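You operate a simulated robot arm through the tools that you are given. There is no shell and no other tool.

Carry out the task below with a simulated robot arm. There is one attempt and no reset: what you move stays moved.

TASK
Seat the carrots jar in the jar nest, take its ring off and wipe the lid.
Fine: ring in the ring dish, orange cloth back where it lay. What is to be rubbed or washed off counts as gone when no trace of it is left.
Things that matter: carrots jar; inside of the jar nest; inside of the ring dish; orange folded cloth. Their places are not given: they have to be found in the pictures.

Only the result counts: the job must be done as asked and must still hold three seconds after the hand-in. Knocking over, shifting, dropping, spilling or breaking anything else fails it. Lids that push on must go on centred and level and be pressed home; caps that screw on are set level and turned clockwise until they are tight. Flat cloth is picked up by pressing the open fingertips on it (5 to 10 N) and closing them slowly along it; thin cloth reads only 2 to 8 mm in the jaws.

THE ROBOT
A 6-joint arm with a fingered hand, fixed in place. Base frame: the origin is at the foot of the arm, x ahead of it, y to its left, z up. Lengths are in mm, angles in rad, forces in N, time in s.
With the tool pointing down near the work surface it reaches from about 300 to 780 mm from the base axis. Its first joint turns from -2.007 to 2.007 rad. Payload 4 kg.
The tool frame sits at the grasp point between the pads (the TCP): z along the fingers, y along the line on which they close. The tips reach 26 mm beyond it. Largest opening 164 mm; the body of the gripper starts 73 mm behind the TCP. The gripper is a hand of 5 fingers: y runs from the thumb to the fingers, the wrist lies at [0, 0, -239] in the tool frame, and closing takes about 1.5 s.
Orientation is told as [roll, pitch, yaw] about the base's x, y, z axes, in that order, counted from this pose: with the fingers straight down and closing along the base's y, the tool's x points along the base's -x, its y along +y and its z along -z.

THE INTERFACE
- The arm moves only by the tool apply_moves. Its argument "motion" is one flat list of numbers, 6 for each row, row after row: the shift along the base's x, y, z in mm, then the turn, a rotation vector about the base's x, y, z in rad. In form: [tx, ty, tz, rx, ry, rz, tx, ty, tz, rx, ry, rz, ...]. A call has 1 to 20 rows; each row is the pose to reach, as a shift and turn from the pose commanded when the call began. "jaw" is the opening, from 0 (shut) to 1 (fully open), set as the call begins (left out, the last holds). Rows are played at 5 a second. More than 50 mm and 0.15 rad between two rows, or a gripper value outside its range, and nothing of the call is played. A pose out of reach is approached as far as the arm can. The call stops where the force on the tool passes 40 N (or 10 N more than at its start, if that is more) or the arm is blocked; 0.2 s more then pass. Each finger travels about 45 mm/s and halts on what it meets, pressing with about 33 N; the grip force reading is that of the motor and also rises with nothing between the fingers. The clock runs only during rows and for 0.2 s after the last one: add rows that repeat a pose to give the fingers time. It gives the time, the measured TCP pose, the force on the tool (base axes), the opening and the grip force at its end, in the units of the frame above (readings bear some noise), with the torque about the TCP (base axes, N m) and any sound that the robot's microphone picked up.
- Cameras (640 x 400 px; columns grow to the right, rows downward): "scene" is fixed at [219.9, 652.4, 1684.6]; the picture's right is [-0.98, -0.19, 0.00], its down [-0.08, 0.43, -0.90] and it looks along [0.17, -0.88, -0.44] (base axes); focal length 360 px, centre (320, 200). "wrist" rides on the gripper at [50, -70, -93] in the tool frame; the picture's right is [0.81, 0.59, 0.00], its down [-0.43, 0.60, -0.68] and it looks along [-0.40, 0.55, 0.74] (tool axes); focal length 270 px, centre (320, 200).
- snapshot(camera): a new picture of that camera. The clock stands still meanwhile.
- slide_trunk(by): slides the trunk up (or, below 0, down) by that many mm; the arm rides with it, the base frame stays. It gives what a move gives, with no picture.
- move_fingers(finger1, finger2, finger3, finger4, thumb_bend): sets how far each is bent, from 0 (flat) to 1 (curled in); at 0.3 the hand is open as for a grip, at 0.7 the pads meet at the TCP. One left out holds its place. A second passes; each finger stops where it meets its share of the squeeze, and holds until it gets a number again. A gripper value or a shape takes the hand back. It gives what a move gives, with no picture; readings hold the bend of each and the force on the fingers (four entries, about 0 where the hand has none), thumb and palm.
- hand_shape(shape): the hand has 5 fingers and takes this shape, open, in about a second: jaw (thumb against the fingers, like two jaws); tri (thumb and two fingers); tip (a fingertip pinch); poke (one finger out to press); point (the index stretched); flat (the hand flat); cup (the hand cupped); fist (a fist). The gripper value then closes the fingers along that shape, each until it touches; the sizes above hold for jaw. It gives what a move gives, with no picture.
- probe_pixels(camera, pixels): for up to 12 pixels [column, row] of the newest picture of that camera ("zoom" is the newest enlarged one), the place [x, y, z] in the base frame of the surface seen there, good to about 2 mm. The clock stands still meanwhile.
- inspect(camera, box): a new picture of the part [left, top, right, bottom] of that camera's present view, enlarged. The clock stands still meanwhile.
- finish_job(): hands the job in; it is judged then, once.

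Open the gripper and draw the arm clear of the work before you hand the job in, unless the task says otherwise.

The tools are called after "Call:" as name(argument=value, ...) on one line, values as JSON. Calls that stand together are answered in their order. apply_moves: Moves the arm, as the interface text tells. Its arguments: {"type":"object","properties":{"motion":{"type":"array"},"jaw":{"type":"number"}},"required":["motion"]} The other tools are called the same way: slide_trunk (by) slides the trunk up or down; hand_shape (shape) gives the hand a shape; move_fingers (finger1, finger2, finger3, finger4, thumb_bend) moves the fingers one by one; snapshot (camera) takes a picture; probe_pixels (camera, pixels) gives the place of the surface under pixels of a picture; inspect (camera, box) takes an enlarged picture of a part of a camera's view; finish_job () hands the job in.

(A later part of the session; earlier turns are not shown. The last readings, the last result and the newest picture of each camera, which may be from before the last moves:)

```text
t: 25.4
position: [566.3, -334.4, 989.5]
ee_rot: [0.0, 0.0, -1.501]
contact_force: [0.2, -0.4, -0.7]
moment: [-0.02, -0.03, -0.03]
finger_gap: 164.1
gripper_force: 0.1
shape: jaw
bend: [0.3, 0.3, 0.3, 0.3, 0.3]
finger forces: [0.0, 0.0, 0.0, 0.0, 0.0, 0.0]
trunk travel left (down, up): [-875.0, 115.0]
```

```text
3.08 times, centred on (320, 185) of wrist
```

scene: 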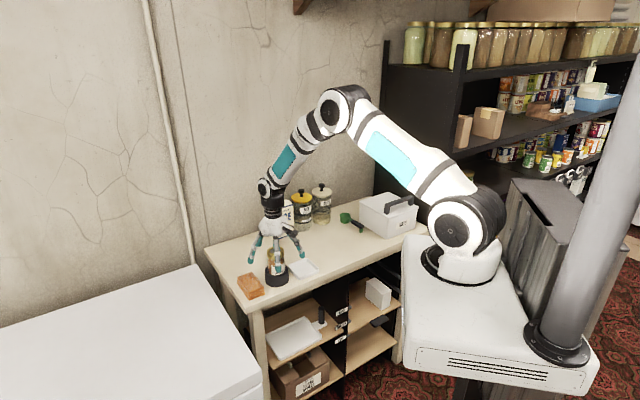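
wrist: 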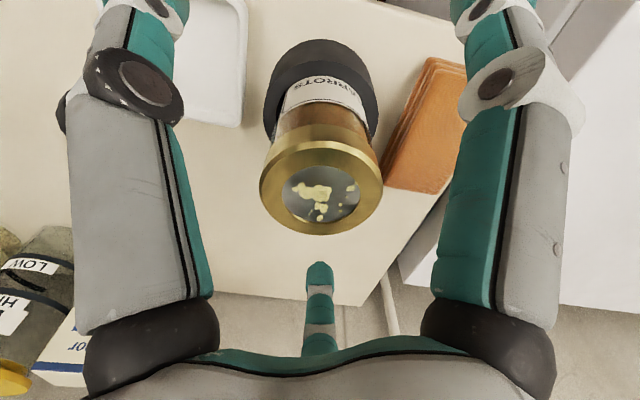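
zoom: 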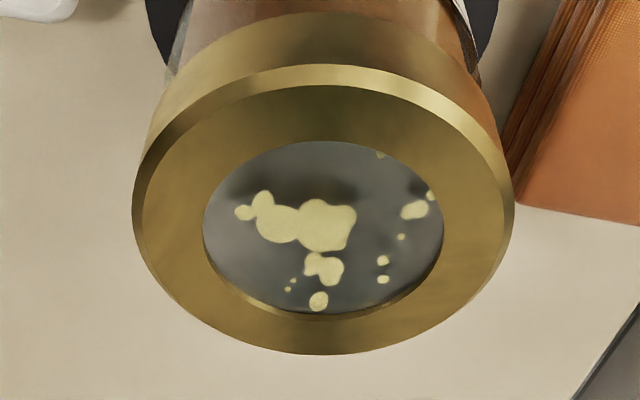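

Ring spans z≈966–984 with a narrower neck below. Fingertip contact should land about z≈972–975, so I close here on the ring and check the picture before turning.

Call:
apply_moves(motion=[0, 0, 2, 0, 0, 0, 0, 0, 2, 0, 0, 0, 0, 0, 2, 0, 0, 0, 0, 0, 2, 0, 0, 0, 0, 0, 2, 0, 0, 0, 0, 0, 2, 0, 0, 0, 0, 0, 2, 0, 0, 0, 0, 0, 2, 0, 0, 0, 0, 0, 2, 0, 0, 0, 0, 0, 2, 0, 0, 0], jaw=0)

Call:
inspect(camera="scene", box=[256, 235, 300, 280])

Call:
snapshot(camera="wrist")

```text
t: 27.6
position: [566.7, -335.4, 991.6]
ee_rot: [0.0, 0.001, -1.5]
contact_force: [-0.1, -0.5, -2.9]
moment: [0.01, 0.03, -0.01]
finger_gap: 54.8
gripper_force: 33.0
shape: jaw
bend: [0.46, 0.44, 0.44, 0.46, 0.7]
finger forces: [29.4, 29.3, 28.9, 28.8, 29.0, 0.0]
trunk travel left (down, up): [-875.0, 115.0]
```

```text
8.89 times, centred on (278, 258) of scene
```

zoom: 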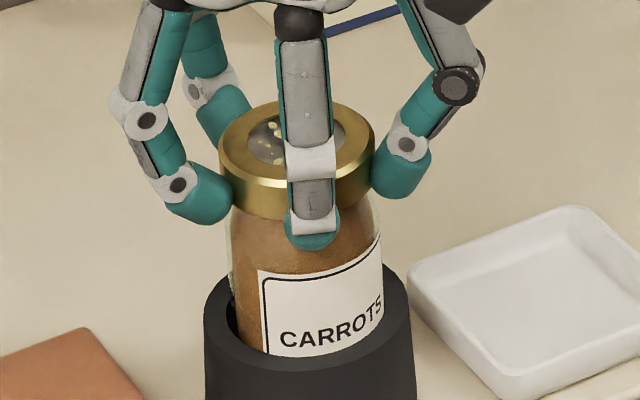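

```text
taken
```

wrist: 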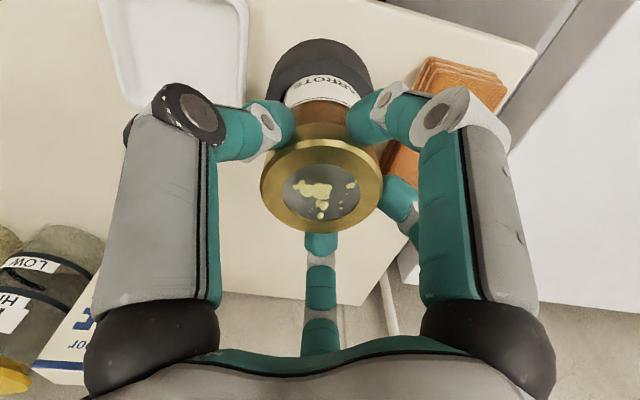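

The fingertips touch the ring near its lower edge (front tip centre at ~(315,225), ring's bottom ~218). I open a bit, rise 6 mm and re-grip mid-ring.

Call:
apply_moves(motion=[0, 0, 0, 0, 0, 0, 0, 0, 0, 0, 0, 0, 0, 0, 2, 0, 0, 0, 0, 0, 4, 0, 0, 0, 0, 0, 6, 0, 0, 0], jaw=0.7)

Call:
apply_moves(motion=[0, 0, 0, 0, 0, 0, 0, 0, 0, 0, 0, 0, 0, 0, 0, 0, 0, 0, 0, 0, 0, 0, 0, 0, 0, 0, 0, 0, 0, 0, 0, 0, 0, 0, 0, 0, 0, 0, 0, 0, 0, 0, 0, 0, 0, 0, 0, 0], jaw=0)

Call:
inspect(camera="scene", box=[256, 235, 300, 280])

```text
t: 28.8
position: [566.4, -333.7, 996.8]
ee_rot: [0.0, -0.001, -1.499]
contact_force: [0.8, -0.2, -0.1]
moment: [0.02, 0.03, -0.02]
finger_gap: 114.1
gripper_force: 0.1
shape: jaw
bend: [0.3, 0.3, 0.3, 0.3, 0.68]
finger forces: [0.0, 0.0, 0.1, 0.1, 0.1, 0.0]
trunk travel left (down, up): [-875.0, 115.0]
```

```text
t: 30.6
position: [566.1, -333.5, 997.0]
ee_rot: [0.001, 0.0, -1.499]
contact_force: [-0.5, 0.7, -3.3]
moment: [-0.01, 0.06, -0.02]
finger_gap: 54.7
gripper_force: 32.7
shape: jaw
bend: [0.46, 0.45, 0.44, 0.45, 0.7]
finger forces: [29.6, 29.5, 29.1, 29.0, 29.4, 0.1]
trunk travel left (down, up): [-875.0, 115.0]
```

```text
8.89 times, centred on (278, 258) of scene
```

zoom: 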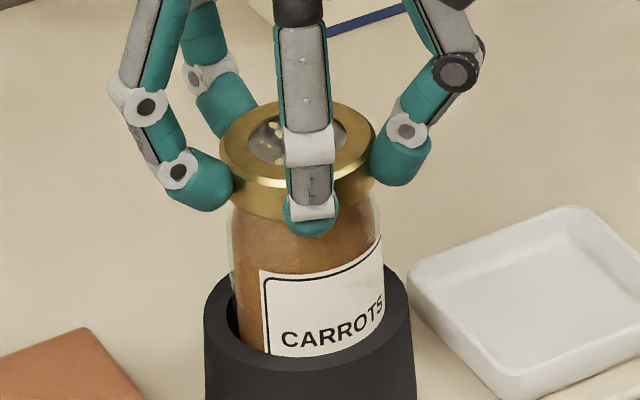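

Grip is now mid-ring on all five fingers (~29 N each). I lower 1 mm to remove the slight upward pull, then turn counter-clockwise 0.6 rad slowly and look at the response.

Call:
apply_moves(motion=[0, 0, -0.5, 0, 0, 0, 0, 0, -1, 0, 0, 0, 0, 0, -1, 0, 0, 0.08, 0, 0, -1, 0, 0, 0.16, 0, 0, -1, 0, 0, 0.24, 0, 0, -1, 0, 0, 0.32, 0, 0, -1, 0, 0, 0.4, 0, 0, -1, 0, 0, 0.5, 0, 0, -1, 0, 0, 0.6, 0, 0, -1, 0, 0, 0.6])

Call:
inspect(camera="scene", box=[256, 235, 300, 280])

Call:
snapshot(camera="wrist")

```text
t: 32.8
position: [565.8, -335.1, 997.5]
ee_rot: [0.001, -0.001, -0.9]
contact_force: [-0.7, -0.3, 1.5]
moment: [-0.03, 0.03, 0.01]
finger_gap: 54.5
gripper_force: 33.0
shape: jaw
bend: [0.46, 0.45, 0.44, 0.45, 0.7]
finger forces: [30.1, 29.8, 29.6, 29.4, 29.8, 0.1]
trunk travel left (down, up): [-875.0, 115.0]
```

```text
8.89 times, centred on (278, 258) of scene
```

zoom: 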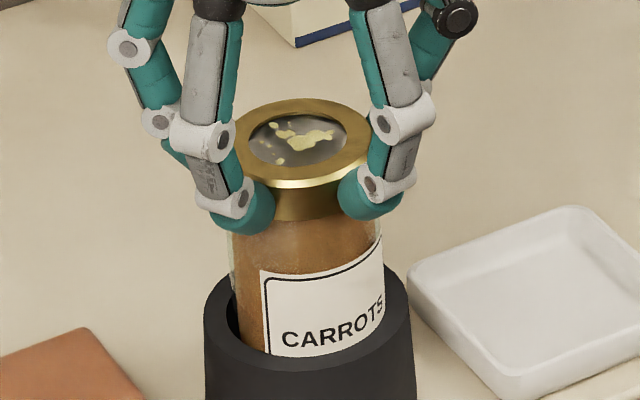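

```text
taken
```

wrist: 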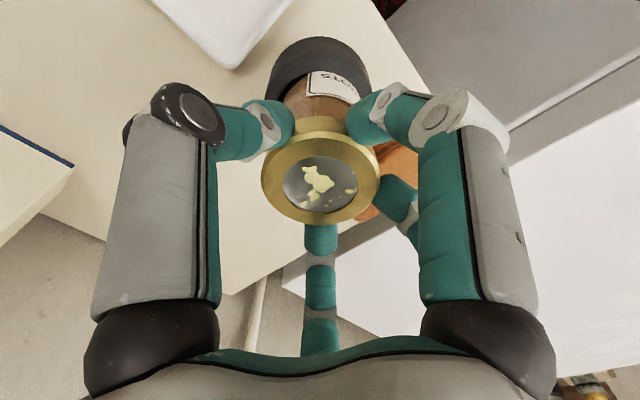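

The label stayed put while the hand turned, so the ring is turning on the jar. I continue counter-clockwise another 1.5 rad.

Call:
apply_moves(motion=[0, 0, 0, 0, 0, 0.1, 0, 0, 0, 0, 0, 0.2, 0, 0, 0, 0, 0, 0.3, 0, 0, 0, 0, 0, 0.4, 0, 0, 0, 0, 0, 0.5, 0, 0, 0, 0, 0, 0.6, 0, 0, 0, 0, 0, 0.7, 0, 0, 0, 0, 0, 0.8, 0, 0, 0, 0, 0, 0.9, 0, 0, 0, 0, 0, 1.0, 0, 0, 0, 0, 0, 1.1, 0, 0, 0, 0, 0, 1.2, 0, 0, 0, 0, 0, 1.3, 0, 0, 0, 0, 0, 1.4, 0, 0, 0, 0, 0, 1.5, 0, 0, 0, 0, 0, 1.5])

Call:
inspect(camera="scene", box=[256, 235, 300, 280])

Call:
snapshot(camera="wrist")

```text
t: 36.2
position: [567.9, -335.6, 996.3]
ee_rot: [-0.003, -0.001, 0.6]
contact_force: [8.2, -4.3, 19.4]
moment: [-0.19, -0.35, -0.05]
finger_gap: 54.9
gripper_force: 33.1
shape: jaw
bend: [0.46, 0.45, 0.44, 0.45, 0.7]
finger forces: [30.1, 29.1, 29.8, 33.5, 35.3, 0.0]
trunk travel left (down, up): [-875.0, 115.0]
```

```text
8.89 times, centred on (278, 258) of scene
```

zoom: 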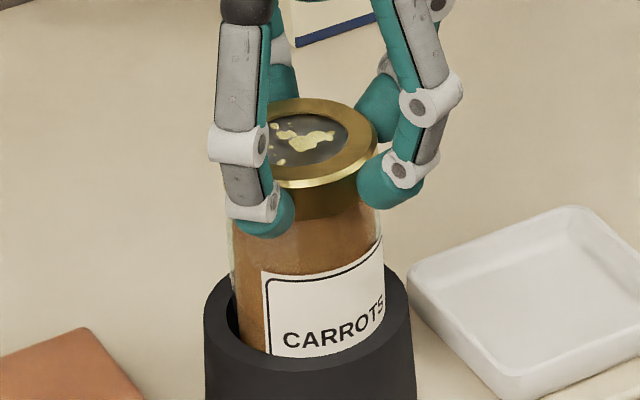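

```text
taken
```

wrist: 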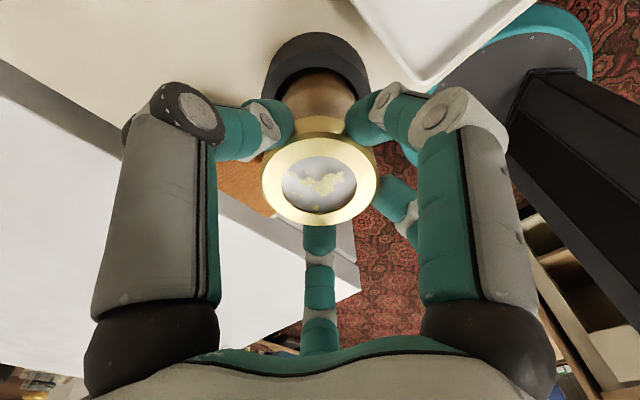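

Upward force rose to +19 N: the ring is climbing the thread. I raise the hand 1.5 mm to follow and read again.

Call:
apply_moves(motion=[0, 0, 0.7, 0, 0, 0, 0, 0, 1.5, 0, 0, 0, 0, 0, 1.5, 0, 0, 0])

```text
t: 37.0
position: [566.2, -335.8, 997.7]
ee_rot: [0.0, 0.0, 0.6]
contact_force: [7.7, -5.2, 9.2]
moment: [-0.31, -0.4, -0.05]
finger_gap: 54.8
gripper_force: 32.8
shape: jaw
bend: [0.46, 0.45, 0.44, 0.45, 0.7]
finger forces: [30.7, 29.2, 29.2, 32.7, 34.9, 0.1]
trunk travel left (down, up): [-875.0, 115.0]
```

The force eased to +9 N; a lateral force (7.7,-5.2) suggests a ~1 mm offset. I follow it (+0.9,-0.6), and keep turning 0.9 rad while rising 1.4 mm.

Call:
apply_moves(motion=[0.5, -0.3, 0.3, 0, 0, 0, 0.9, -0.6, 0.6, 0, 0, 0.1, 0.9, -0.6, 0.8, 0, 0, 0.2, 0.9, -0.6, 0.95, 0, 0, 0.3, 0.9, -0.6, 1.1, 0, 0, 0.4, 0.9, -0.6, 1.25, 0, 0, 0.5, 0.9, -0.6, 1.4, 0, 0, 0.6, 0.9, -0.6, 1.55, 0, 0, 0.7, 0.9, -0.6, 1.7, 0, 0, 0.8, 0.9, -0.6, 1.85, 0, 0, 0.9, 0.9, -0.6, 1.85, 0, 0, 0.9])

Call:
inspect(camera="scene", box=[256, 235, 300, 280])

```text
t: 38.2
position: [576.1, -321.8, 999.3]
ee_rot: [-0.017, 0.051, 0.971]
contact_force: [-11.7, -30.3, 3.3]
moment: [-1.46, 0.56, 0.01]
finger_gap: 54.7
gripper_force: 32.7
shape: jaw
bend: [0.43, 0.45, 0.48, 0.49, 0.7]
finger forces: [40.6, 37.4, 24.2, 23.6, 34.7, 0.0]
out of reach, approached as far as the arm can: row 4, 5, 6
trunk travel left (down, up): [-875.0, 115.0]
stopped in row 6: the force on the tool passed its limit at 46 N (the readings are from after the stop); the commanded pose is now the measured one
```

```text
8.89 times, centred on (278, 258) of scene
```

zoom: 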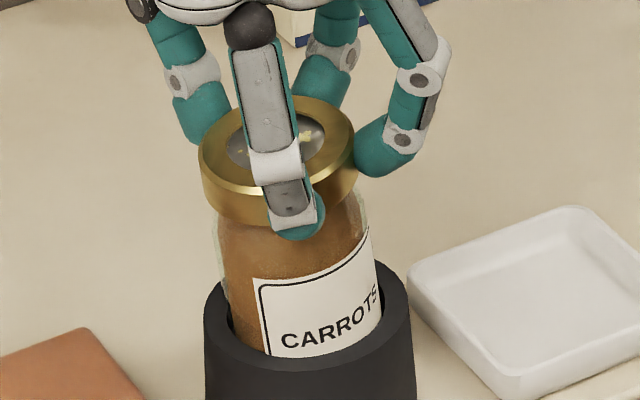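

The wrist ran out of travel near yaw ≈0.95 and the arm got dragged, tilting the jar slightly. I bring the TCP back over the jar axis: shift (-9.5,-13.5), un-tilt and yaw back to ~0.8.

Call:
apply_moves(motion=[-2.5, -3.5, 0, 0.012, -0.005, -0.04, -5, -7, 0, 0.025, -0.01, -0.08, -7.5, -10.5, 0, 0.037, -0.015, -0.12, -9.5, -13.5, 0, 0.05, -0.021, -0.17, -9.5, -13.5, 0, 0.05, -0.021, -0.17])

Call:
inspect(camera="scene", box=[256, 235, 300, 280])

```text
t: 39.5
position: [567.9, -329.3, 998.0]
ee_rot: [0.002, -0.004, 0.802]
contact_force: [8.0, -10.0, 3.4]
moment: [-0.81, -0.64, 0.04]
finger_gap: 54.8
gripper_force: 32.8
shape: jaw
bend: [0.43, 0.45, 0.48, 0.48, 0.7]
finger forces: [34.5, 30.1, 29.2, 30.9, 37.6, 0.1]
trunk travel left (down, up): [-875.0, 115.0]
```

```text
8.89 times, centred on (278, 258) of scene
```

zoom: 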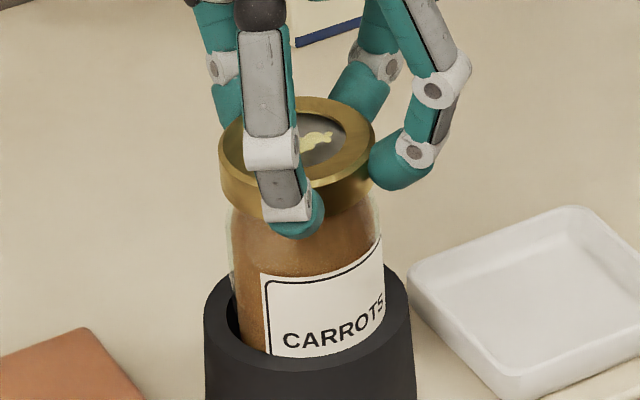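

The jar is upright again with its label unchanged. I shift (0.5,-4.5) to null the lateral force, then open the hand.

Call:
apply_moves(motion=[0.3, -1.5, 0, 0, 0, 0, 0.5, -3, 0, 0, 0, 0, 0.5, -4.5, 0, 0, 0, 0, 0.5, -4.5, 0, 0, 0, 0])

Call:
apply_moves(motion=[0, 0, 0, 0, 0, 0, 0, 0, 0, 0, 0, 0, 0, 0, 0, 0, 0, 0, 0, 0, 0, 0, 0, 0, 0, 0, 0, 0, 0, 0, 0, 0, 0, 0, 0, 0], jaw=0.75)

Call:
inspect(camera="scene", box=[256, 235, 300, 280])

Call:
snapshot(camera="wrist")

```text
t: 40.5
position: [568.3, -332.4, 996.6]
ee_rot: [0.002, -0.003, 0.803]
contact_force: [5.8, -0.8, 1.8]
moment: [0.01, -0.41, 0.01]
finger_gap: 54.8
gripper_force: 33.6
shape: jaw
bend: [0.44, 0.45, 0.47, 0.48, 0.7]
finger forces: [32.3, 30.1, 31.4, 32.6, 32.0, 0.0]
trunk travel left (down, up): [-875.0, 115.0]
```

```text
t: 41.9
position: [568.6, -332.7, 997.9]
ee_rot: [0.002, -0.001, 0.8]
contact_force: [-0.8, -0.2, -0.3]
moment: [0.02, 0.0, 0.01]
finger_gap: 122.7
gripper_force: 0.0
shape: jaw
bend: [0.28, 0.28, 0.28, 0.28, 0.59]
finger forces: [0.0, 0.1, 0.0, 0.1, 0.0, 0.0]
trunk travel left (down, up): [-875.0, 115.0]
```

```text
8.89 times, centred on (278, 258) of scene
```

zoom: 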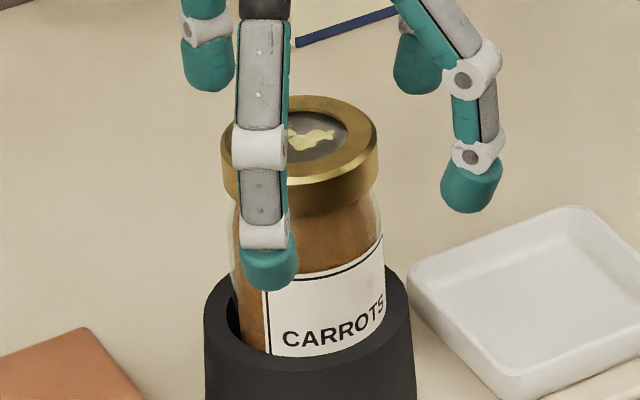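

```text
taken
```

wrist: 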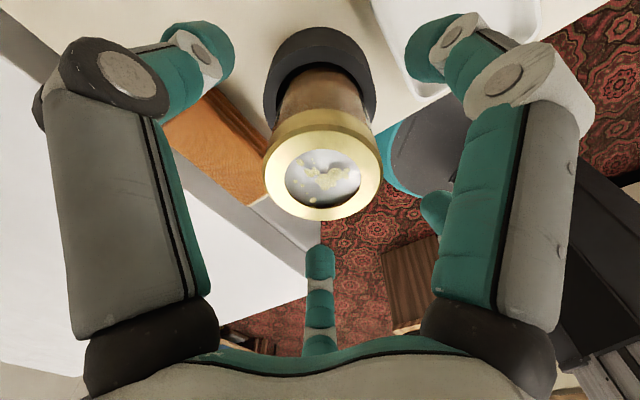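

Released; the ring has risen ≈2–3 mm. I probe the ring's edges to refine its centre before regripping.

Call:
probe_pixels(camera="zoom", pixels=[[226, 150], [374, 145], [310, 100], [310, 180], [350, 110], [350, 165], [310, 200], [320, 210], [355, 195], [315, 140], [335, 138], [325, 225]])

Call:
inspect(camera="wrist", box=[250, 90, 400, 240])

```text
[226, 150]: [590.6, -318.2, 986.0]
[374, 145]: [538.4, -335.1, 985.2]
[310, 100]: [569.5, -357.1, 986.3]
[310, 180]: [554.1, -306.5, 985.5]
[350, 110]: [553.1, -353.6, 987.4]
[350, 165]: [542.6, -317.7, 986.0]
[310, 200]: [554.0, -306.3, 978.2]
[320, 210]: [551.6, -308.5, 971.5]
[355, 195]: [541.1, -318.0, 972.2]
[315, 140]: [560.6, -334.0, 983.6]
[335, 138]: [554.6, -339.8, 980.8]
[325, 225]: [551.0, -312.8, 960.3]
```

```text
2.67 times, centred on (325, 165) of wrist
```

zoom: 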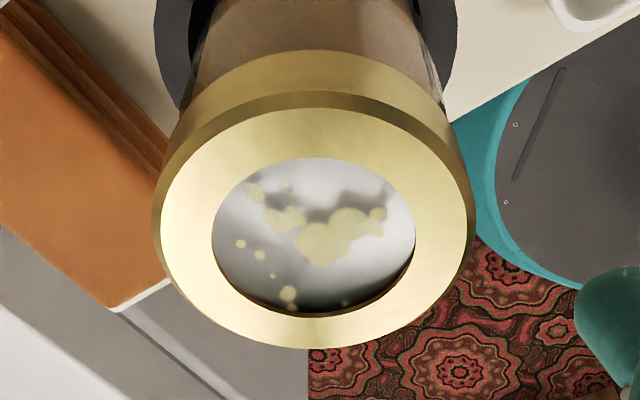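

Ring centre ≈(566.5,-333), top z≈986. I wind the hand back clockwise 2.9 rad (open), re-centring to about (567,-333.5) and 1 mm higher.

Call:
apply_moves(motion=[-0.5, -0.5, 1, 0, 0, -0.145, -1.4, -1, 1, 0, 0, -0.29, -1.4, -1, 1, 0, 0, -0.435, -1.4, -1, 1, 0, 0, -0.58, -1.4, -1, 1, 0, 0, -0.725, -1.4, -1, 1, 0, 0, -0.87, -1.4, -1, 1, 0, 0, -1.015, -1.4, -1, 1, 0, 0, -1.16, -1.4, -1, 1, 0, 0, -1.305, -1.4, -1, 1, 0, 0, -1.45, -1.4, -1, 1, 0, 0, -1.595, -1.4, -1, 1, 0, 0, -1.74, -1.4, -1, 1, 0, 0, -1.885, -1.4, -1, 1, 0, 0, -2.03, -1.4, -1, 1, 0, 0, -2.175, -1.4, -1, 1, 0, 0, -2.32, -1.4, -1, 1, 0, 0, -2.465, -1.4, -1, 1, 0, 0, -2.61, -1.4, -1, 1, 0, 0, -2.755, -1.4, -1, 1, 0, 0, -2.9])

Call:
inspect(camera="scene", box=[256, 225, 306, 280])

```text
t: 46.0
position: [567.2, -334.5, 999.5]
ee_rot: [0.0, -0.002, -2.102]
contact_force: [-0.1, -0.4, -0.3]
moment: [0.01, 0.03, 0.02]
finger_gap: 122.7
gripper_force: 0.0
shape: jaw
bend: [0.28, 0.28, 0.28, 0.28, 0.59]
finger forces: [0.1, 0.0, 0.0, 0.1, 0.0, 0.0]
trunk travel left (down, up): [-875.0, 115.0]
```

```text
7.27 times, centred on (281, 252) of scene
```

zoom: 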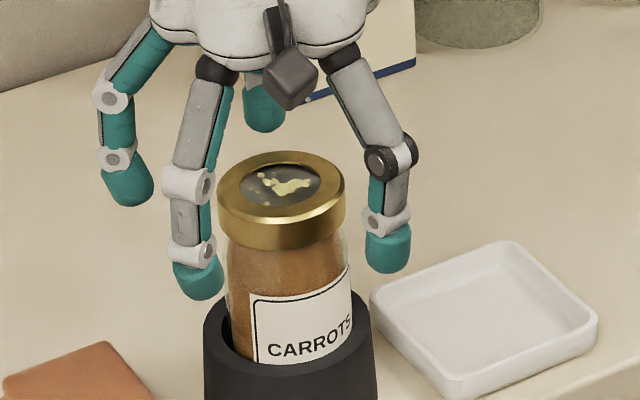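

Yaw is now -2.1 with full reach. I close on the ring again.

Call:
apply_moves(motion=[0, 0, 0, 0, 0, 0, 0, 0, 0, 0, 0, 0, 0, 0, 0, 0, 0, 0, 0, 0, 0, 0, 0, 0, 0, 0, 0, 0, 0, 0, 0, 0, 0, 0, 0, 0, 0, 0, 0, 0, 0, 0, 0, 0, 0, 0, 0, 0], jaw=0)

Call:
inspect(camera="scene", box=[256, 235, 300, 280])

```text
t: 47.9
position: [566.2, -333.4, 999.3]
ee_rot: [-0.001, -0.001, -2.098]
contact_force: [-0.2, 0.4, -3.3]
moment: [0.0, 0.08, 0.0]
finger_gap: 55.6
gripper_force: 33.0
shape: jaw
bend: [0.47, 0.45, 0.44, 0.44, 0.7]
finger forces: [28.6, 28.8, 29.4, 29.4, 29.0, 0.0]
trunk travel left (down, up): [-875.0, 115.0]
```

```text
8.89 times, centred on (278, 258) of scene
```

zoom: 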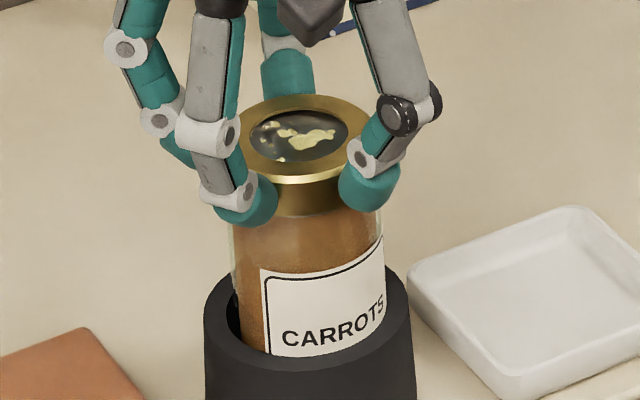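

Good mid-ring grip. I turn counter-clockwise 1.4 rad with a slow 0.8 mm rise and check the forces.

Call:
apply_moves(motion=[0, 0, -0.4, 0, 0, 0, 0, 0, -0.4, 0, 0, 0.1, 0, 0, -0.3, 0, 0, 0.2, 0, 0, -0.2, 0, 0, 0.3, 0, 0, -0.1, 0, 0, 0.4, 0, 0, 0, 0, 0, 0.5, 0, 0, 0.1, 0, 0, 0.6, 0, 0, 0.2, 0, 0, 0.7, 0, 0, 0.3, 0, 0, 0.8, 0, 0, 0.4, 0, 0, 0.9, 0, 0, 0.5, 0, 0, 1.0, 0, 0, 0.6, 0, 0, 1.1, 0, 0, 0.7, 0, 0, 1.2, 0, 0, 0.8, 0, 0, 1.3, 0, 0, 0.8, 0, 0, 1.4, 0, 0, 0.8, 0, 0, 1.4])

Call:
inspect(camera="scene", box=[256, 235, 300, 280])

```text
t: 51.2
position: [566.0, -334.7, 1000.6]
ee_rot: [0.001, -0.003, -0.696]
contact_force: [-0.7, -1.8, 0.7]
moment: [-0.04, 0.01, -0.07]
finger_gap: 55.5
gripper_force: 32.7
shape: jaw
bend: [0.47, 0.45, 0.44, 0.44, 0.7]
finger forces: [28.9, 28.8, 29.6, 30.7, 29.4, 0.1]
trunk travel left (down, up): [-875.0, 115.0]
```

```text
8.89 times, centred on (278, 258) of scene
```

zoom: 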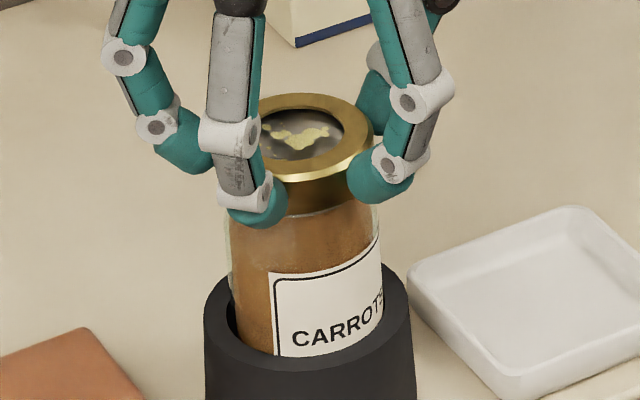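

The label crept to the right: the jar began turning with the ring since the downward load was ~0. I press down ~1.5 mm for nest friction and go on turning 1.3 rad.

Call:
apply_moves(motion=[0, 0, -0.8, 0, 0, 0, 0, 0, -1.5, 0, 0, 0, 0, 0, -1.5, 0, 0, 0.1, 0, 0, -1.5, 0, 0, 0.2, 0, 0, -1.5, 0, 0, 0.3, 0, 0, -1.5, 0, 0, 0.4, 0, 0, -1.4, 0, 0, 0.5, 0, 0, -1.3, 0, 0, 0.6, 0, 0, -1.2, 0, 0, 0.7, 0, 0, -1.2, 0, 0, 0.7])

Call:
inspect(camera="scene", box=[256, 235, 300, 280])

```text
t: 53.5
position: [567.1, -334.3, 998.1]
ee_rot: [0.001, -0.001, 0.004]
contact_force: [0.9, -1.4, 0.4]
moment: [-0.06, -0.06, -0.03]
finger_gap: 55.2
gripper_force: 33.7
shape: jaw
bend: [0.47, 0.46, 0.44, 0.44, 0.7]
finger forces: [28.9, 28.8, 29.5, 30.8, 29.4, 0.0]
trunk travel left (down, up): [-875.0, 115.0]
```

```text
8.89 times, centred on (278, 258) of scene
```

zoom: 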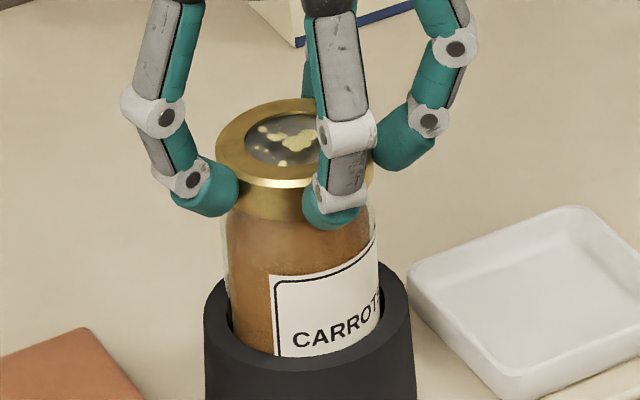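

Vertical force stays ~0 despite lowering, so the ring may be off the thread. I lift slowly 4 mm and watch whether the jar's weight comes up with it.

Call:
apply_moves(motion=[0, 0, 1, 0, 0, 0, 0, 0, 2, 0, 0, 0, 0, 0, 3, 0, 0, 0, 0, 0, 4, 0, 0, 0, 0, 0, 4, 0, 0, 0])

Call:
inspect(camera="scene", box=[256, 235, 300, 280])

```text
t: 54.6
position: [567.9, -334.3, 1003.3]
ee_rot: [0.002, -0.001, 0.001]
contact_force: [-0.2, -1.6, 0.6]
moment: [-0.01, 0.0, 0.04]
finger_gap: 55.5
gripper_force: 33.1
shape: jaw
bend: [0.47, 0.46, 0.44, 0.44, 0.7]
finger forces: [28.8, 29.0, 29.5, 30.7, 29.2, 0.0]
trunk travel left (down, up): [-875.0, 115.0]
```

```text
8.89 times, centred on (278, 258) of scene
```

zoom: 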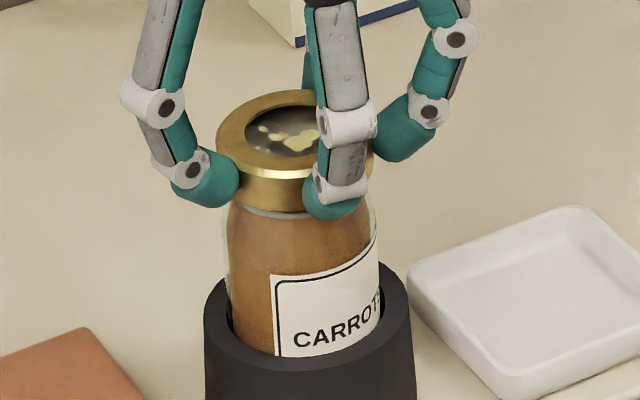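

The ring slides up freely (neck visible under it, force ~0). I keep lifting straight up 24 mm slowly and check that the disc stays on the jar.

Call:
apply_moves(motion=[0, 0, 2, 0, 0, 0, 0, 0, 4, 0, 0, 0, 0, 0, 6, 0, 0, 0, 0, 0, 8, 0, 0, 0, 0, 0, 10, 0, 0, 0, 0, 0, 12, 0, 0, 0, 0, 0, 15, 0, 0, 0, 0, 0, 18, 0, 0, 0, 0, 0, 21, 0, 0, 0, 0, 0, 24, 0, 0, 0, 0, 0, 24, 0, 0, 0])

Call:
inspect(camera="scene", box=[256, 230, 300, 275])

Call:
snapshot(camera="wrist")

```text
t: 57.0
position: [567.0, -335.0, 1026.6]
ee_rot: [0.001, 0.0, 0.003]
contact_force: [-0.5, -0.6, 0.1]
moment: [0.04, 0.02, 0.0]
finger_gap: 55.5
gripper_force: 33.2
shape: jaw
bend: [0.47, 0.45, 0.44, 0.44, 0.7]
finger forces: [28.7, 29.1, 29.6, 30.7, 29.0, 0.0]
trunk travel left (down, up): [-875.0, 115.0]
```

```text
8.89 times, centred on (278, 252) of scene
```

zoom: 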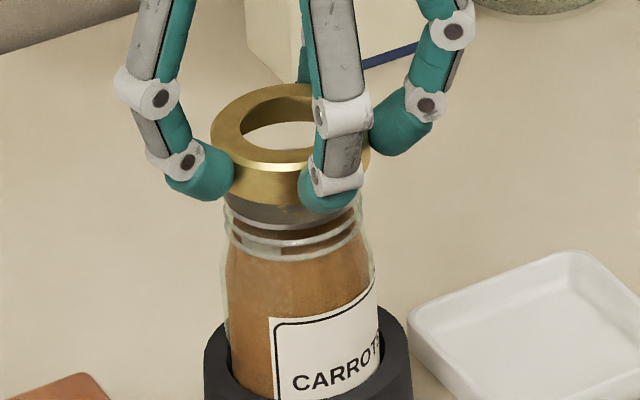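

```text
taken
```

wrist: 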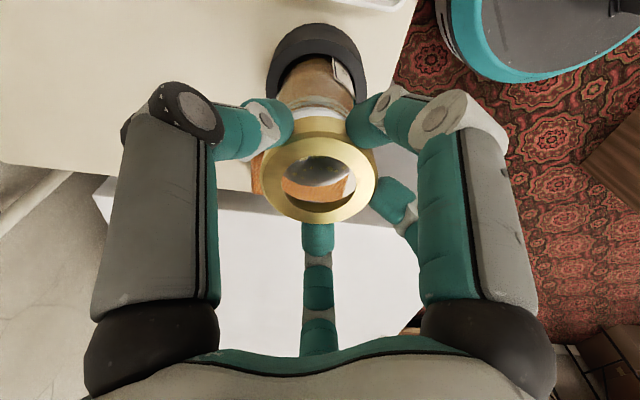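

The ring is off and held by all fingers; the disc stays on the jar. I lift 40 mm and carry the ring over the dish centre (≈(486.5,-399)), shift (-80.5,-65.5).

Call:
apply_moves(motion=[0, 0, 20, 0, 0, 0, 0, 0, 40, 0, 0, 0, -12, -10, 40, 0, 0, 0, -26, -21, 40, 0, 0, 0, -40, -33, 40, 0, 0, 0, -54, -44, 40, 0, 0, 0, -67, -54, 40, 0, 0, 0, -76, -62, 40, 0, 0, 0, -80.5, -65.5, 40, 0, 0, 0, -80.5, -65.5, 40, 0, 0, 0])

Call:
inspect(camera="scene", box=[260, 215, 330, 290])

Call:
snapshot(camera="wrist")

```text
t: 59.2
position: [487.8, -400.0, 1067.9]
ee_rot: [0.003, -0.002, 0.001]
contact_force: [-0.4, 0.0, 0.0]
moment: [0.01, 0.01, -0.01]
finger_gap: 55.2
gripper_force: 33.1
shape: jaw
bend: [0.47, 0.45, 0.44, 0.44, 0.7]
finger forces: [28.8, 29.0, 29.6, 30.4, 28.9, 0.1]
trunk travel left (down, up): [-875.0, 115.0]
```

```text
5.33 times, centred on (295, 252) of scene
```

zoom: 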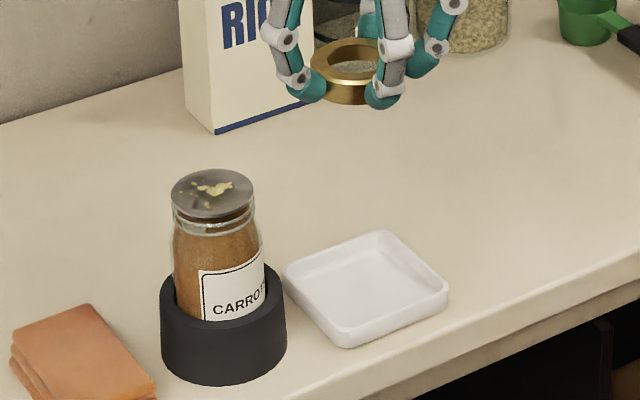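

```text
taken
```

wrist: 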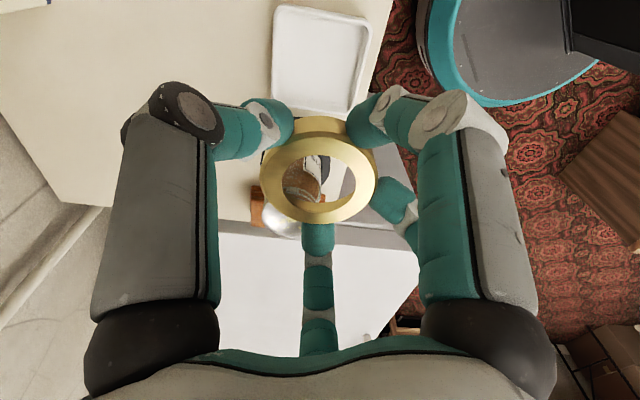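

The jar with its bare lid stands in the nest; the ring hangs in the hand over the dish. I probe the ring, fingertip bottoms and dish rim for heights.

Call:
probe_pixels(camera="zoom", pixels=[[286, 274], [378, 235], [446, 288], [345, 343], [345, 330], [370, 290], [350, 98], [330, 98], [345, 85], [315, 65], [380, 105], [310, 100]])

Call:
inspect(camera="scene", box=[305, 210, 345, 245])

```text
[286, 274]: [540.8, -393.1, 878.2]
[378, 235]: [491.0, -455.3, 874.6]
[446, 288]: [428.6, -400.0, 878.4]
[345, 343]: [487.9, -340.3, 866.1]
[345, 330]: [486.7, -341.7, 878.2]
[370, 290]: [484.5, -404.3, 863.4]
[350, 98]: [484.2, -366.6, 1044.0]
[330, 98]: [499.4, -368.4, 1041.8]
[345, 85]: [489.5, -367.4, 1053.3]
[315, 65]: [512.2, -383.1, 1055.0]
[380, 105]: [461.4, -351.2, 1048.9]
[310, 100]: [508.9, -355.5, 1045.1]
```

```text
11.43 times, centred on (325, 228) of scene
```

zoom: 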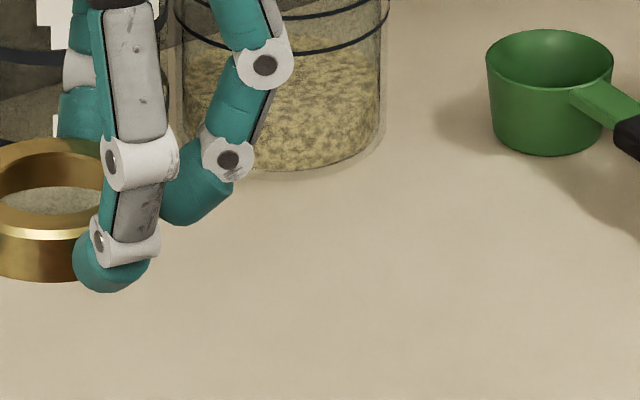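

I zoom squarely onto the ring to measure its bottom and the fingertip bottoms.

Call:
inspect(camera="scene", box=[300, 215, 344, 245])

```text
13.33 times, centred on (322, 230) of scene
```

zoom: 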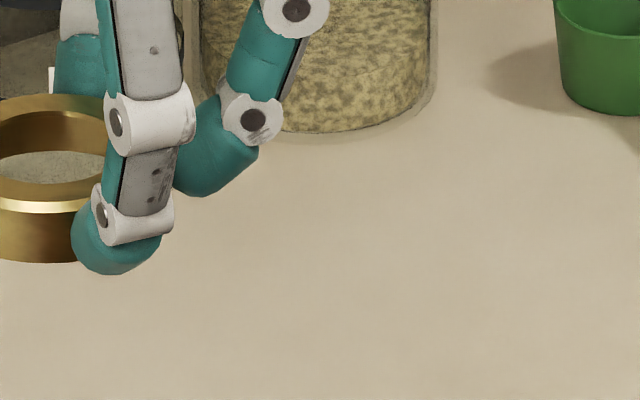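

The ring is further left (full-frame ≈(300,229)); zooming there.

Call:
inspect(camera="scene", box=[280, 214, 320, 240])

```text
15.38 times, centred on (300, 227) of scene
```

zoom: 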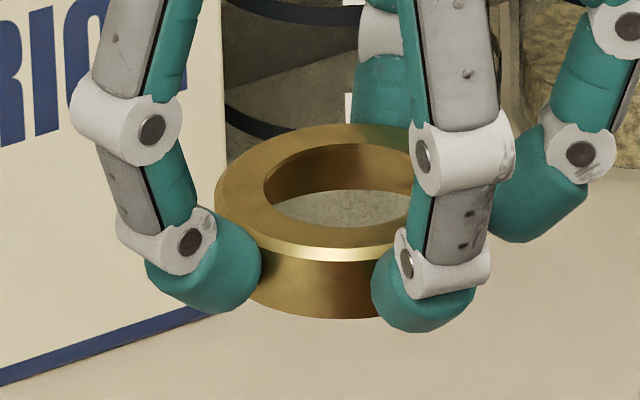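

Call:
probe_pixels(camera="zoom", pixels=[[320, 312], [320, 290], [320, 262], [320, 250], [215, 308], [205, 290], [425, 328], [420, 310], [222, 200], [320, 125], [340, 312], [300, 312]])

```text
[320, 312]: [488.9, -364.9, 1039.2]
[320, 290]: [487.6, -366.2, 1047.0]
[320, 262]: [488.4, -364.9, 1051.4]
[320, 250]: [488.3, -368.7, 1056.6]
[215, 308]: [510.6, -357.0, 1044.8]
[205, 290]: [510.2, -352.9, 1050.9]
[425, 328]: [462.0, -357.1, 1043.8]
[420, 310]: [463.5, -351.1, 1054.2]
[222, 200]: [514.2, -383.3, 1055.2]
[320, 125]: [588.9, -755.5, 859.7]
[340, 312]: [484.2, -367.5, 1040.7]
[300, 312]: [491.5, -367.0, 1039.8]
```

Ring bottom ≈TCP-29, fingertip bottoms ≈TCP-26; dish rim z≈878, floor ≈863.5. I lower to TCP≈925 and check alignment before the final approach.

Call:
apply_moves(motion=[0, 0, -25, 0, 0, 0, 0, 0, -50, 0, 0, 0, 0, 0, -75, 0, 0, 0, 0, 0, -100, 0, 0, 0, 0, 0, -120, 0, 0, 0, 0, 0, -135, 0, 0, 0, 0, 0, -142, 0, 0, 0, 0, 0, -142, 0, 0, 0])

Call:
inspect(camera="scene", box=[278, 240, 326, 285])

Call:
snapshot(camera="wrist")

```text
t: 61.0
position: [488.3, -400.9, 926.2]
ee_rot: [0.001, -0.002, 0.003]
contact_force: [-0.4, 0.7, -0.6]
moment: [0.03, -0.02, 0.02]
finger_gap: 55.6
gripper_force: 32.8
shape: jaw
bend: [0.47, 0.46, 0.44, 0.44, 0.7]
finger forces: [28.7, 29.0, 29.5, 30.3, 28.9, 0.1]
trunk travel left (down, up): [-875.0, 115.0]
```

```text
8.89 times, centred on (302, 262) of scene
```

zoom: 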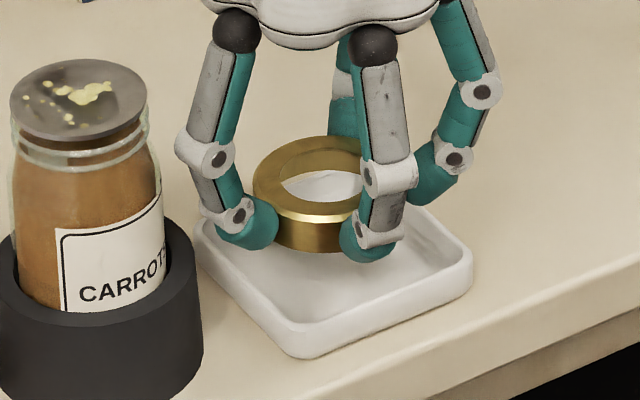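

```text
taken
```

wrist: 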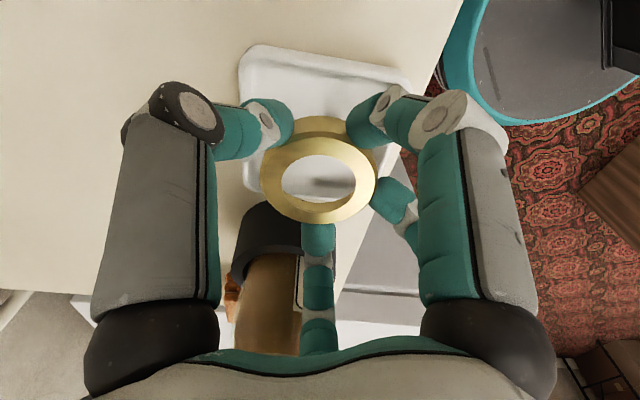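

Alignment looks good: ring centred over the dish. I lower 19 mm more so the fingertips hover just above the rim.

Call:
apply_moves(motion=[0, 0, -5, 0, 0, 0, 0, 0, -10, 0, 0, 0, 0, 0, -14, 0, 0, 0, 0, 0, -17, 0, 0, 0, 0, 0, -19, 0, 0, 0, 0, 0, -19, 0, 0, 0])

Call:
inspect(camera="scene", box=[284, 250, 324, 282])

Call:
snapshot(camera="wrist")

```text
t: 62.5
position: [487.5, -400.4, 907.5]
ee_rot: [-0.001, -0.003, 0.0]
contact_force: [0.1, 0.0, -0.3]
moment: [0.04, -0.02, 0.0]
finger_gap: 55.1
gripper_force: 32.9
shape: jaw
bend: [0.47, 0.46, 0.44, 0.44, 0.7]
finger forces: [28.7, 29.0, 29.5, 30.3, 28.9, 0.1]
trunk travel left (down, up): [-875.0, 115.0]
```

```text
12.50 times, centred on (304, 266) of scene
```

zoom: 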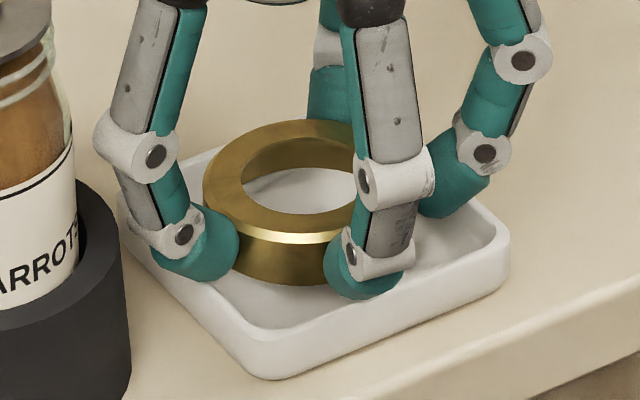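

```text
taken
```

wrist: 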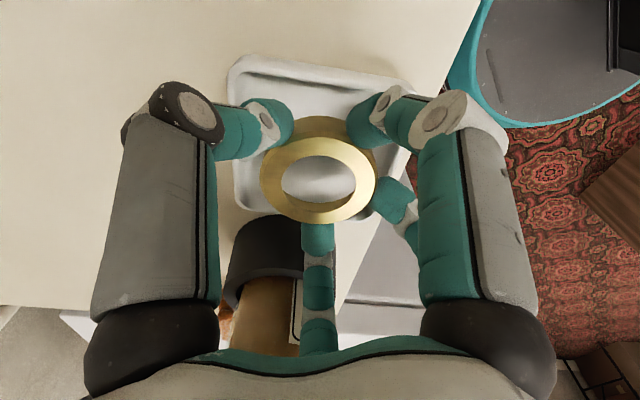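

The ring is centred over the dish with fingertips just above the rim. I open the jaw only slightly (gap ~61) so the ring slides down inside the finger cage.

Call:
apply_moves(motion=[0, 0, 0, 0, 0, 0, 0, 0, 0, 0, 0, 0, 0, 0, 0, 0, 0, 0, 0, 0, 0, 0, 0, 0], jaw=0.37)

Call:
inspect(camera="scene", box=[284, 250, 324, 282])

```text
t: 63.5
position: [487.7, -400.2, 906.7]
ee_rot: [0.003, -0.002, 0.0]
contact_force: [0.5, 0.6, -0.1]
moment: [0.0, -0.01, -0.04]
finger_gap: 60.9
gripper_force: 0.1
shape: jaw
bend: [0.43, 0.43, 0.43, 0.43, 0.7]
finger forces: [0.1, 0.3, 0.4, 0.3, 0.1, 0.0]
trunk travel left (down, up): [-875.0, 115.0]
```

```text
12.50 times, centred on (304, 266) of scene
```

zoom: 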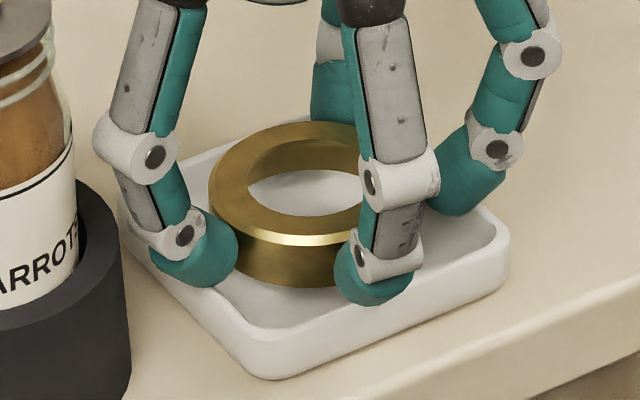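

The ring still rests lightly between some fingers (0.3 N). Opening a touch more, to gap ~66.

Call:
apply_moves(motion=[0, 0, 0, 0, 0, 0, 0, 0, 0, 0, 0, 0, 0, 0, 0, 0, 0, 0], jaw=0.4)

Call:
inspect(camera="scene", box=[284, 250, 324, 282])

Call:
snapshot(camera="wrist")

```text
t: 64.2
position: [487.1, -400.7, 906.3]
ee_rot: [0.002, -0.001, 0.001]
contact_force: [-0.4, -0.2, -0.4]
moment: [0.0, -0.01, 0.02]
finger_gap: 65.2
gripper_force: 0.1
shape: jaw
bend: [0.42, 0.42, 0.42, 0.42, 0.7]
finger forces: [0.0, 0.0, 0.0, 0.1, 0.0, 0.0]
trunk travel left (down, up): [-875.0, 115.0]
```

```text
12.50 times, centred on (304, 266) of scene
```

zoom: 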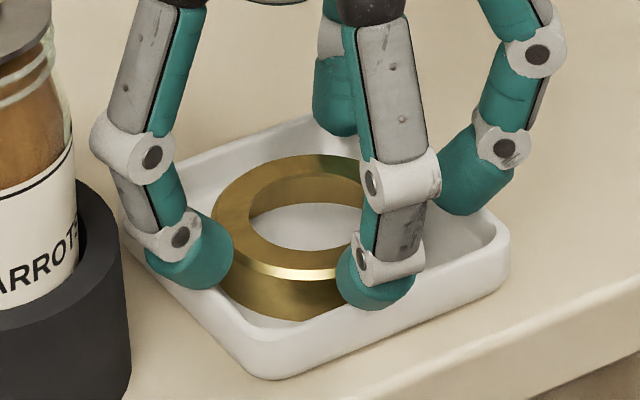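

```text
taken
```

wrist: 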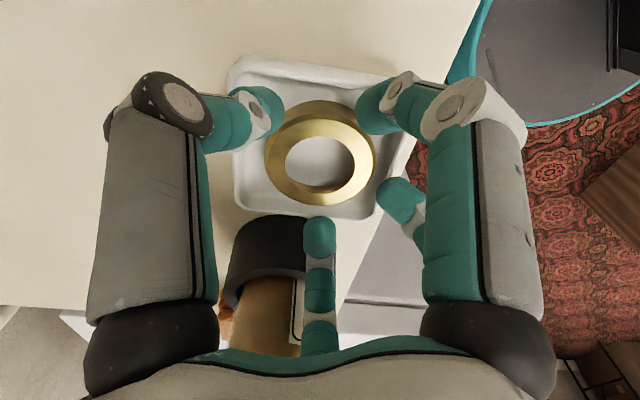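

The ring has dropped flat into the dish. I open slightly more (gap ~72) and lift the hand straight up 120 mm, clear of the jar top.

Call:
apply_moves(motion=[0, 0, 0, 0, 0, 0, 0, 0, 0, 0, 0, 0, 0, 0, 5, 0, 0, 0, 0, 0, 12, 0, 0, 0, 0, 0, 30, 0, 0, 0, 0, 0, 55, 0, 0, 0, 0, 0, 80, 0, 0, 0, 0, 0, 105, 0, 0, 0, 0, 0, 130, 0, 0, 0, 0, 0, 130, 0, 0, 0], jaw=0.44)

Call:
inspect(camera="scene", box=[232, 235, 324, 300])

Call:
snapshot(camera="wrist")

```text
t: 66.5
position: [487.6, -399.6, 1035.0]
ee_rot: [0.002, 0.0, 0.0]
contact_force: [-0.4, -0.3, 0.3]
moment: [-0.01, -0.02, -0.01]
finger_gap: 71.8
gripper_force: 0.1
shape: jaw
bend: [0.4, 0.4, 0.4, 0.4, 0.7]
finger forces: [0.1, 0.1, 0.1, 0.1, 0.0, 0.0]
trunk travel left (down, up): [-875.0, 115.0]
```

```text
6.15 times, centred on (278, 268) of scene
```

zoom: 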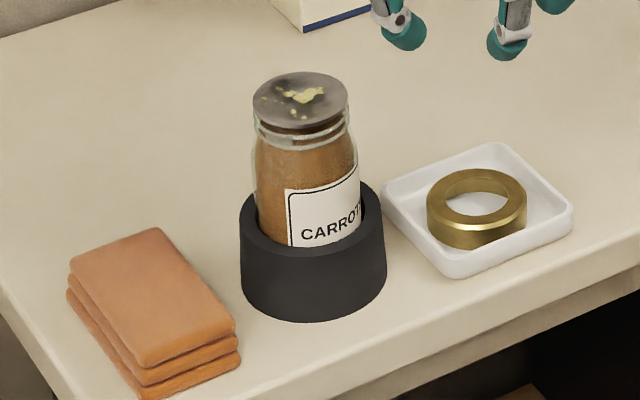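

```text
taken
```

wrist: 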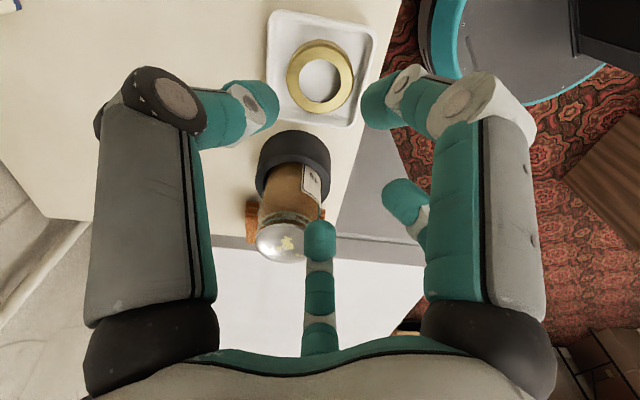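

Ring lies flat in the dish. I zoom on the bare lid disc to see the extent of the smear.

Call:
inspect(camera="scene", box=[262, 240, 292, 264])

Call:
inspect(camera="scene", box=[236, 262, 272, 300])

```text
16.00 times, centred on (277, 252) of scene
```

zoom: 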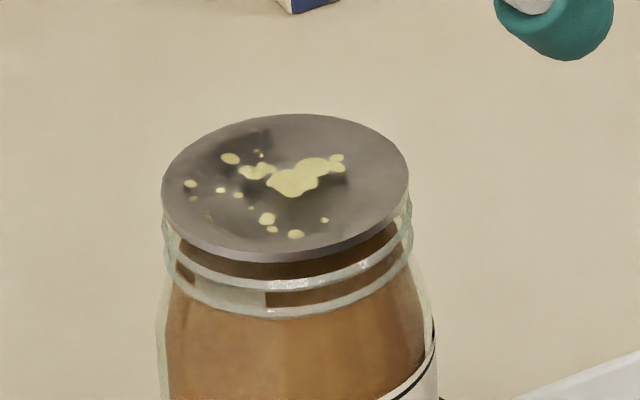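

```text
10.53 times, centred on (254, 281) of scene
```

zoom: 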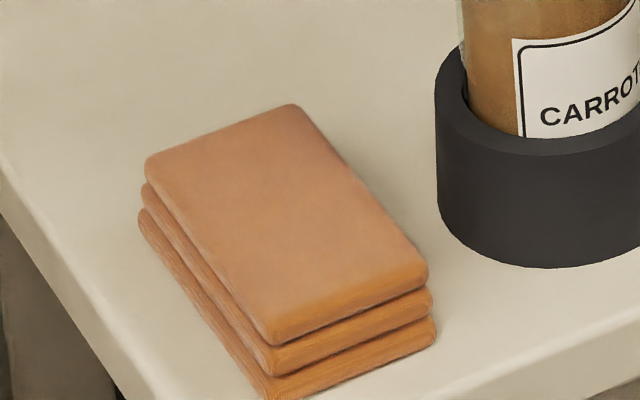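

The smear spots spread over ~±20 mm on the disc. Now I probe the cloth stack's corners accurately on this zoom.

Call:
probe_pixels(camera="zoom", pixels=[[150, 165], [292, 108], [424, 268], [275, 336], [285, 220], [140, 215], [432, 330], [270, 395], [215, 250], [360, 190], [350, 305], [220, 135]])

```text
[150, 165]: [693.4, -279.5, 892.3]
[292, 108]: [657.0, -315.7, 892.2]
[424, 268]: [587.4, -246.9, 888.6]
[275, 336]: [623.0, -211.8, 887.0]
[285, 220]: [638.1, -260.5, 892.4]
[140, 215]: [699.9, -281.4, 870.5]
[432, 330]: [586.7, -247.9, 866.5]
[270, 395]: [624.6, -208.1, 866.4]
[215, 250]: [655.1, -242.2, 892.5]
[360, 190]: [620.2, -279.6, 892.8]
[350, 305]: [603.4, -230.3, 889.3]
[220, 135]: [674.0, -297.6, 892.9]
```

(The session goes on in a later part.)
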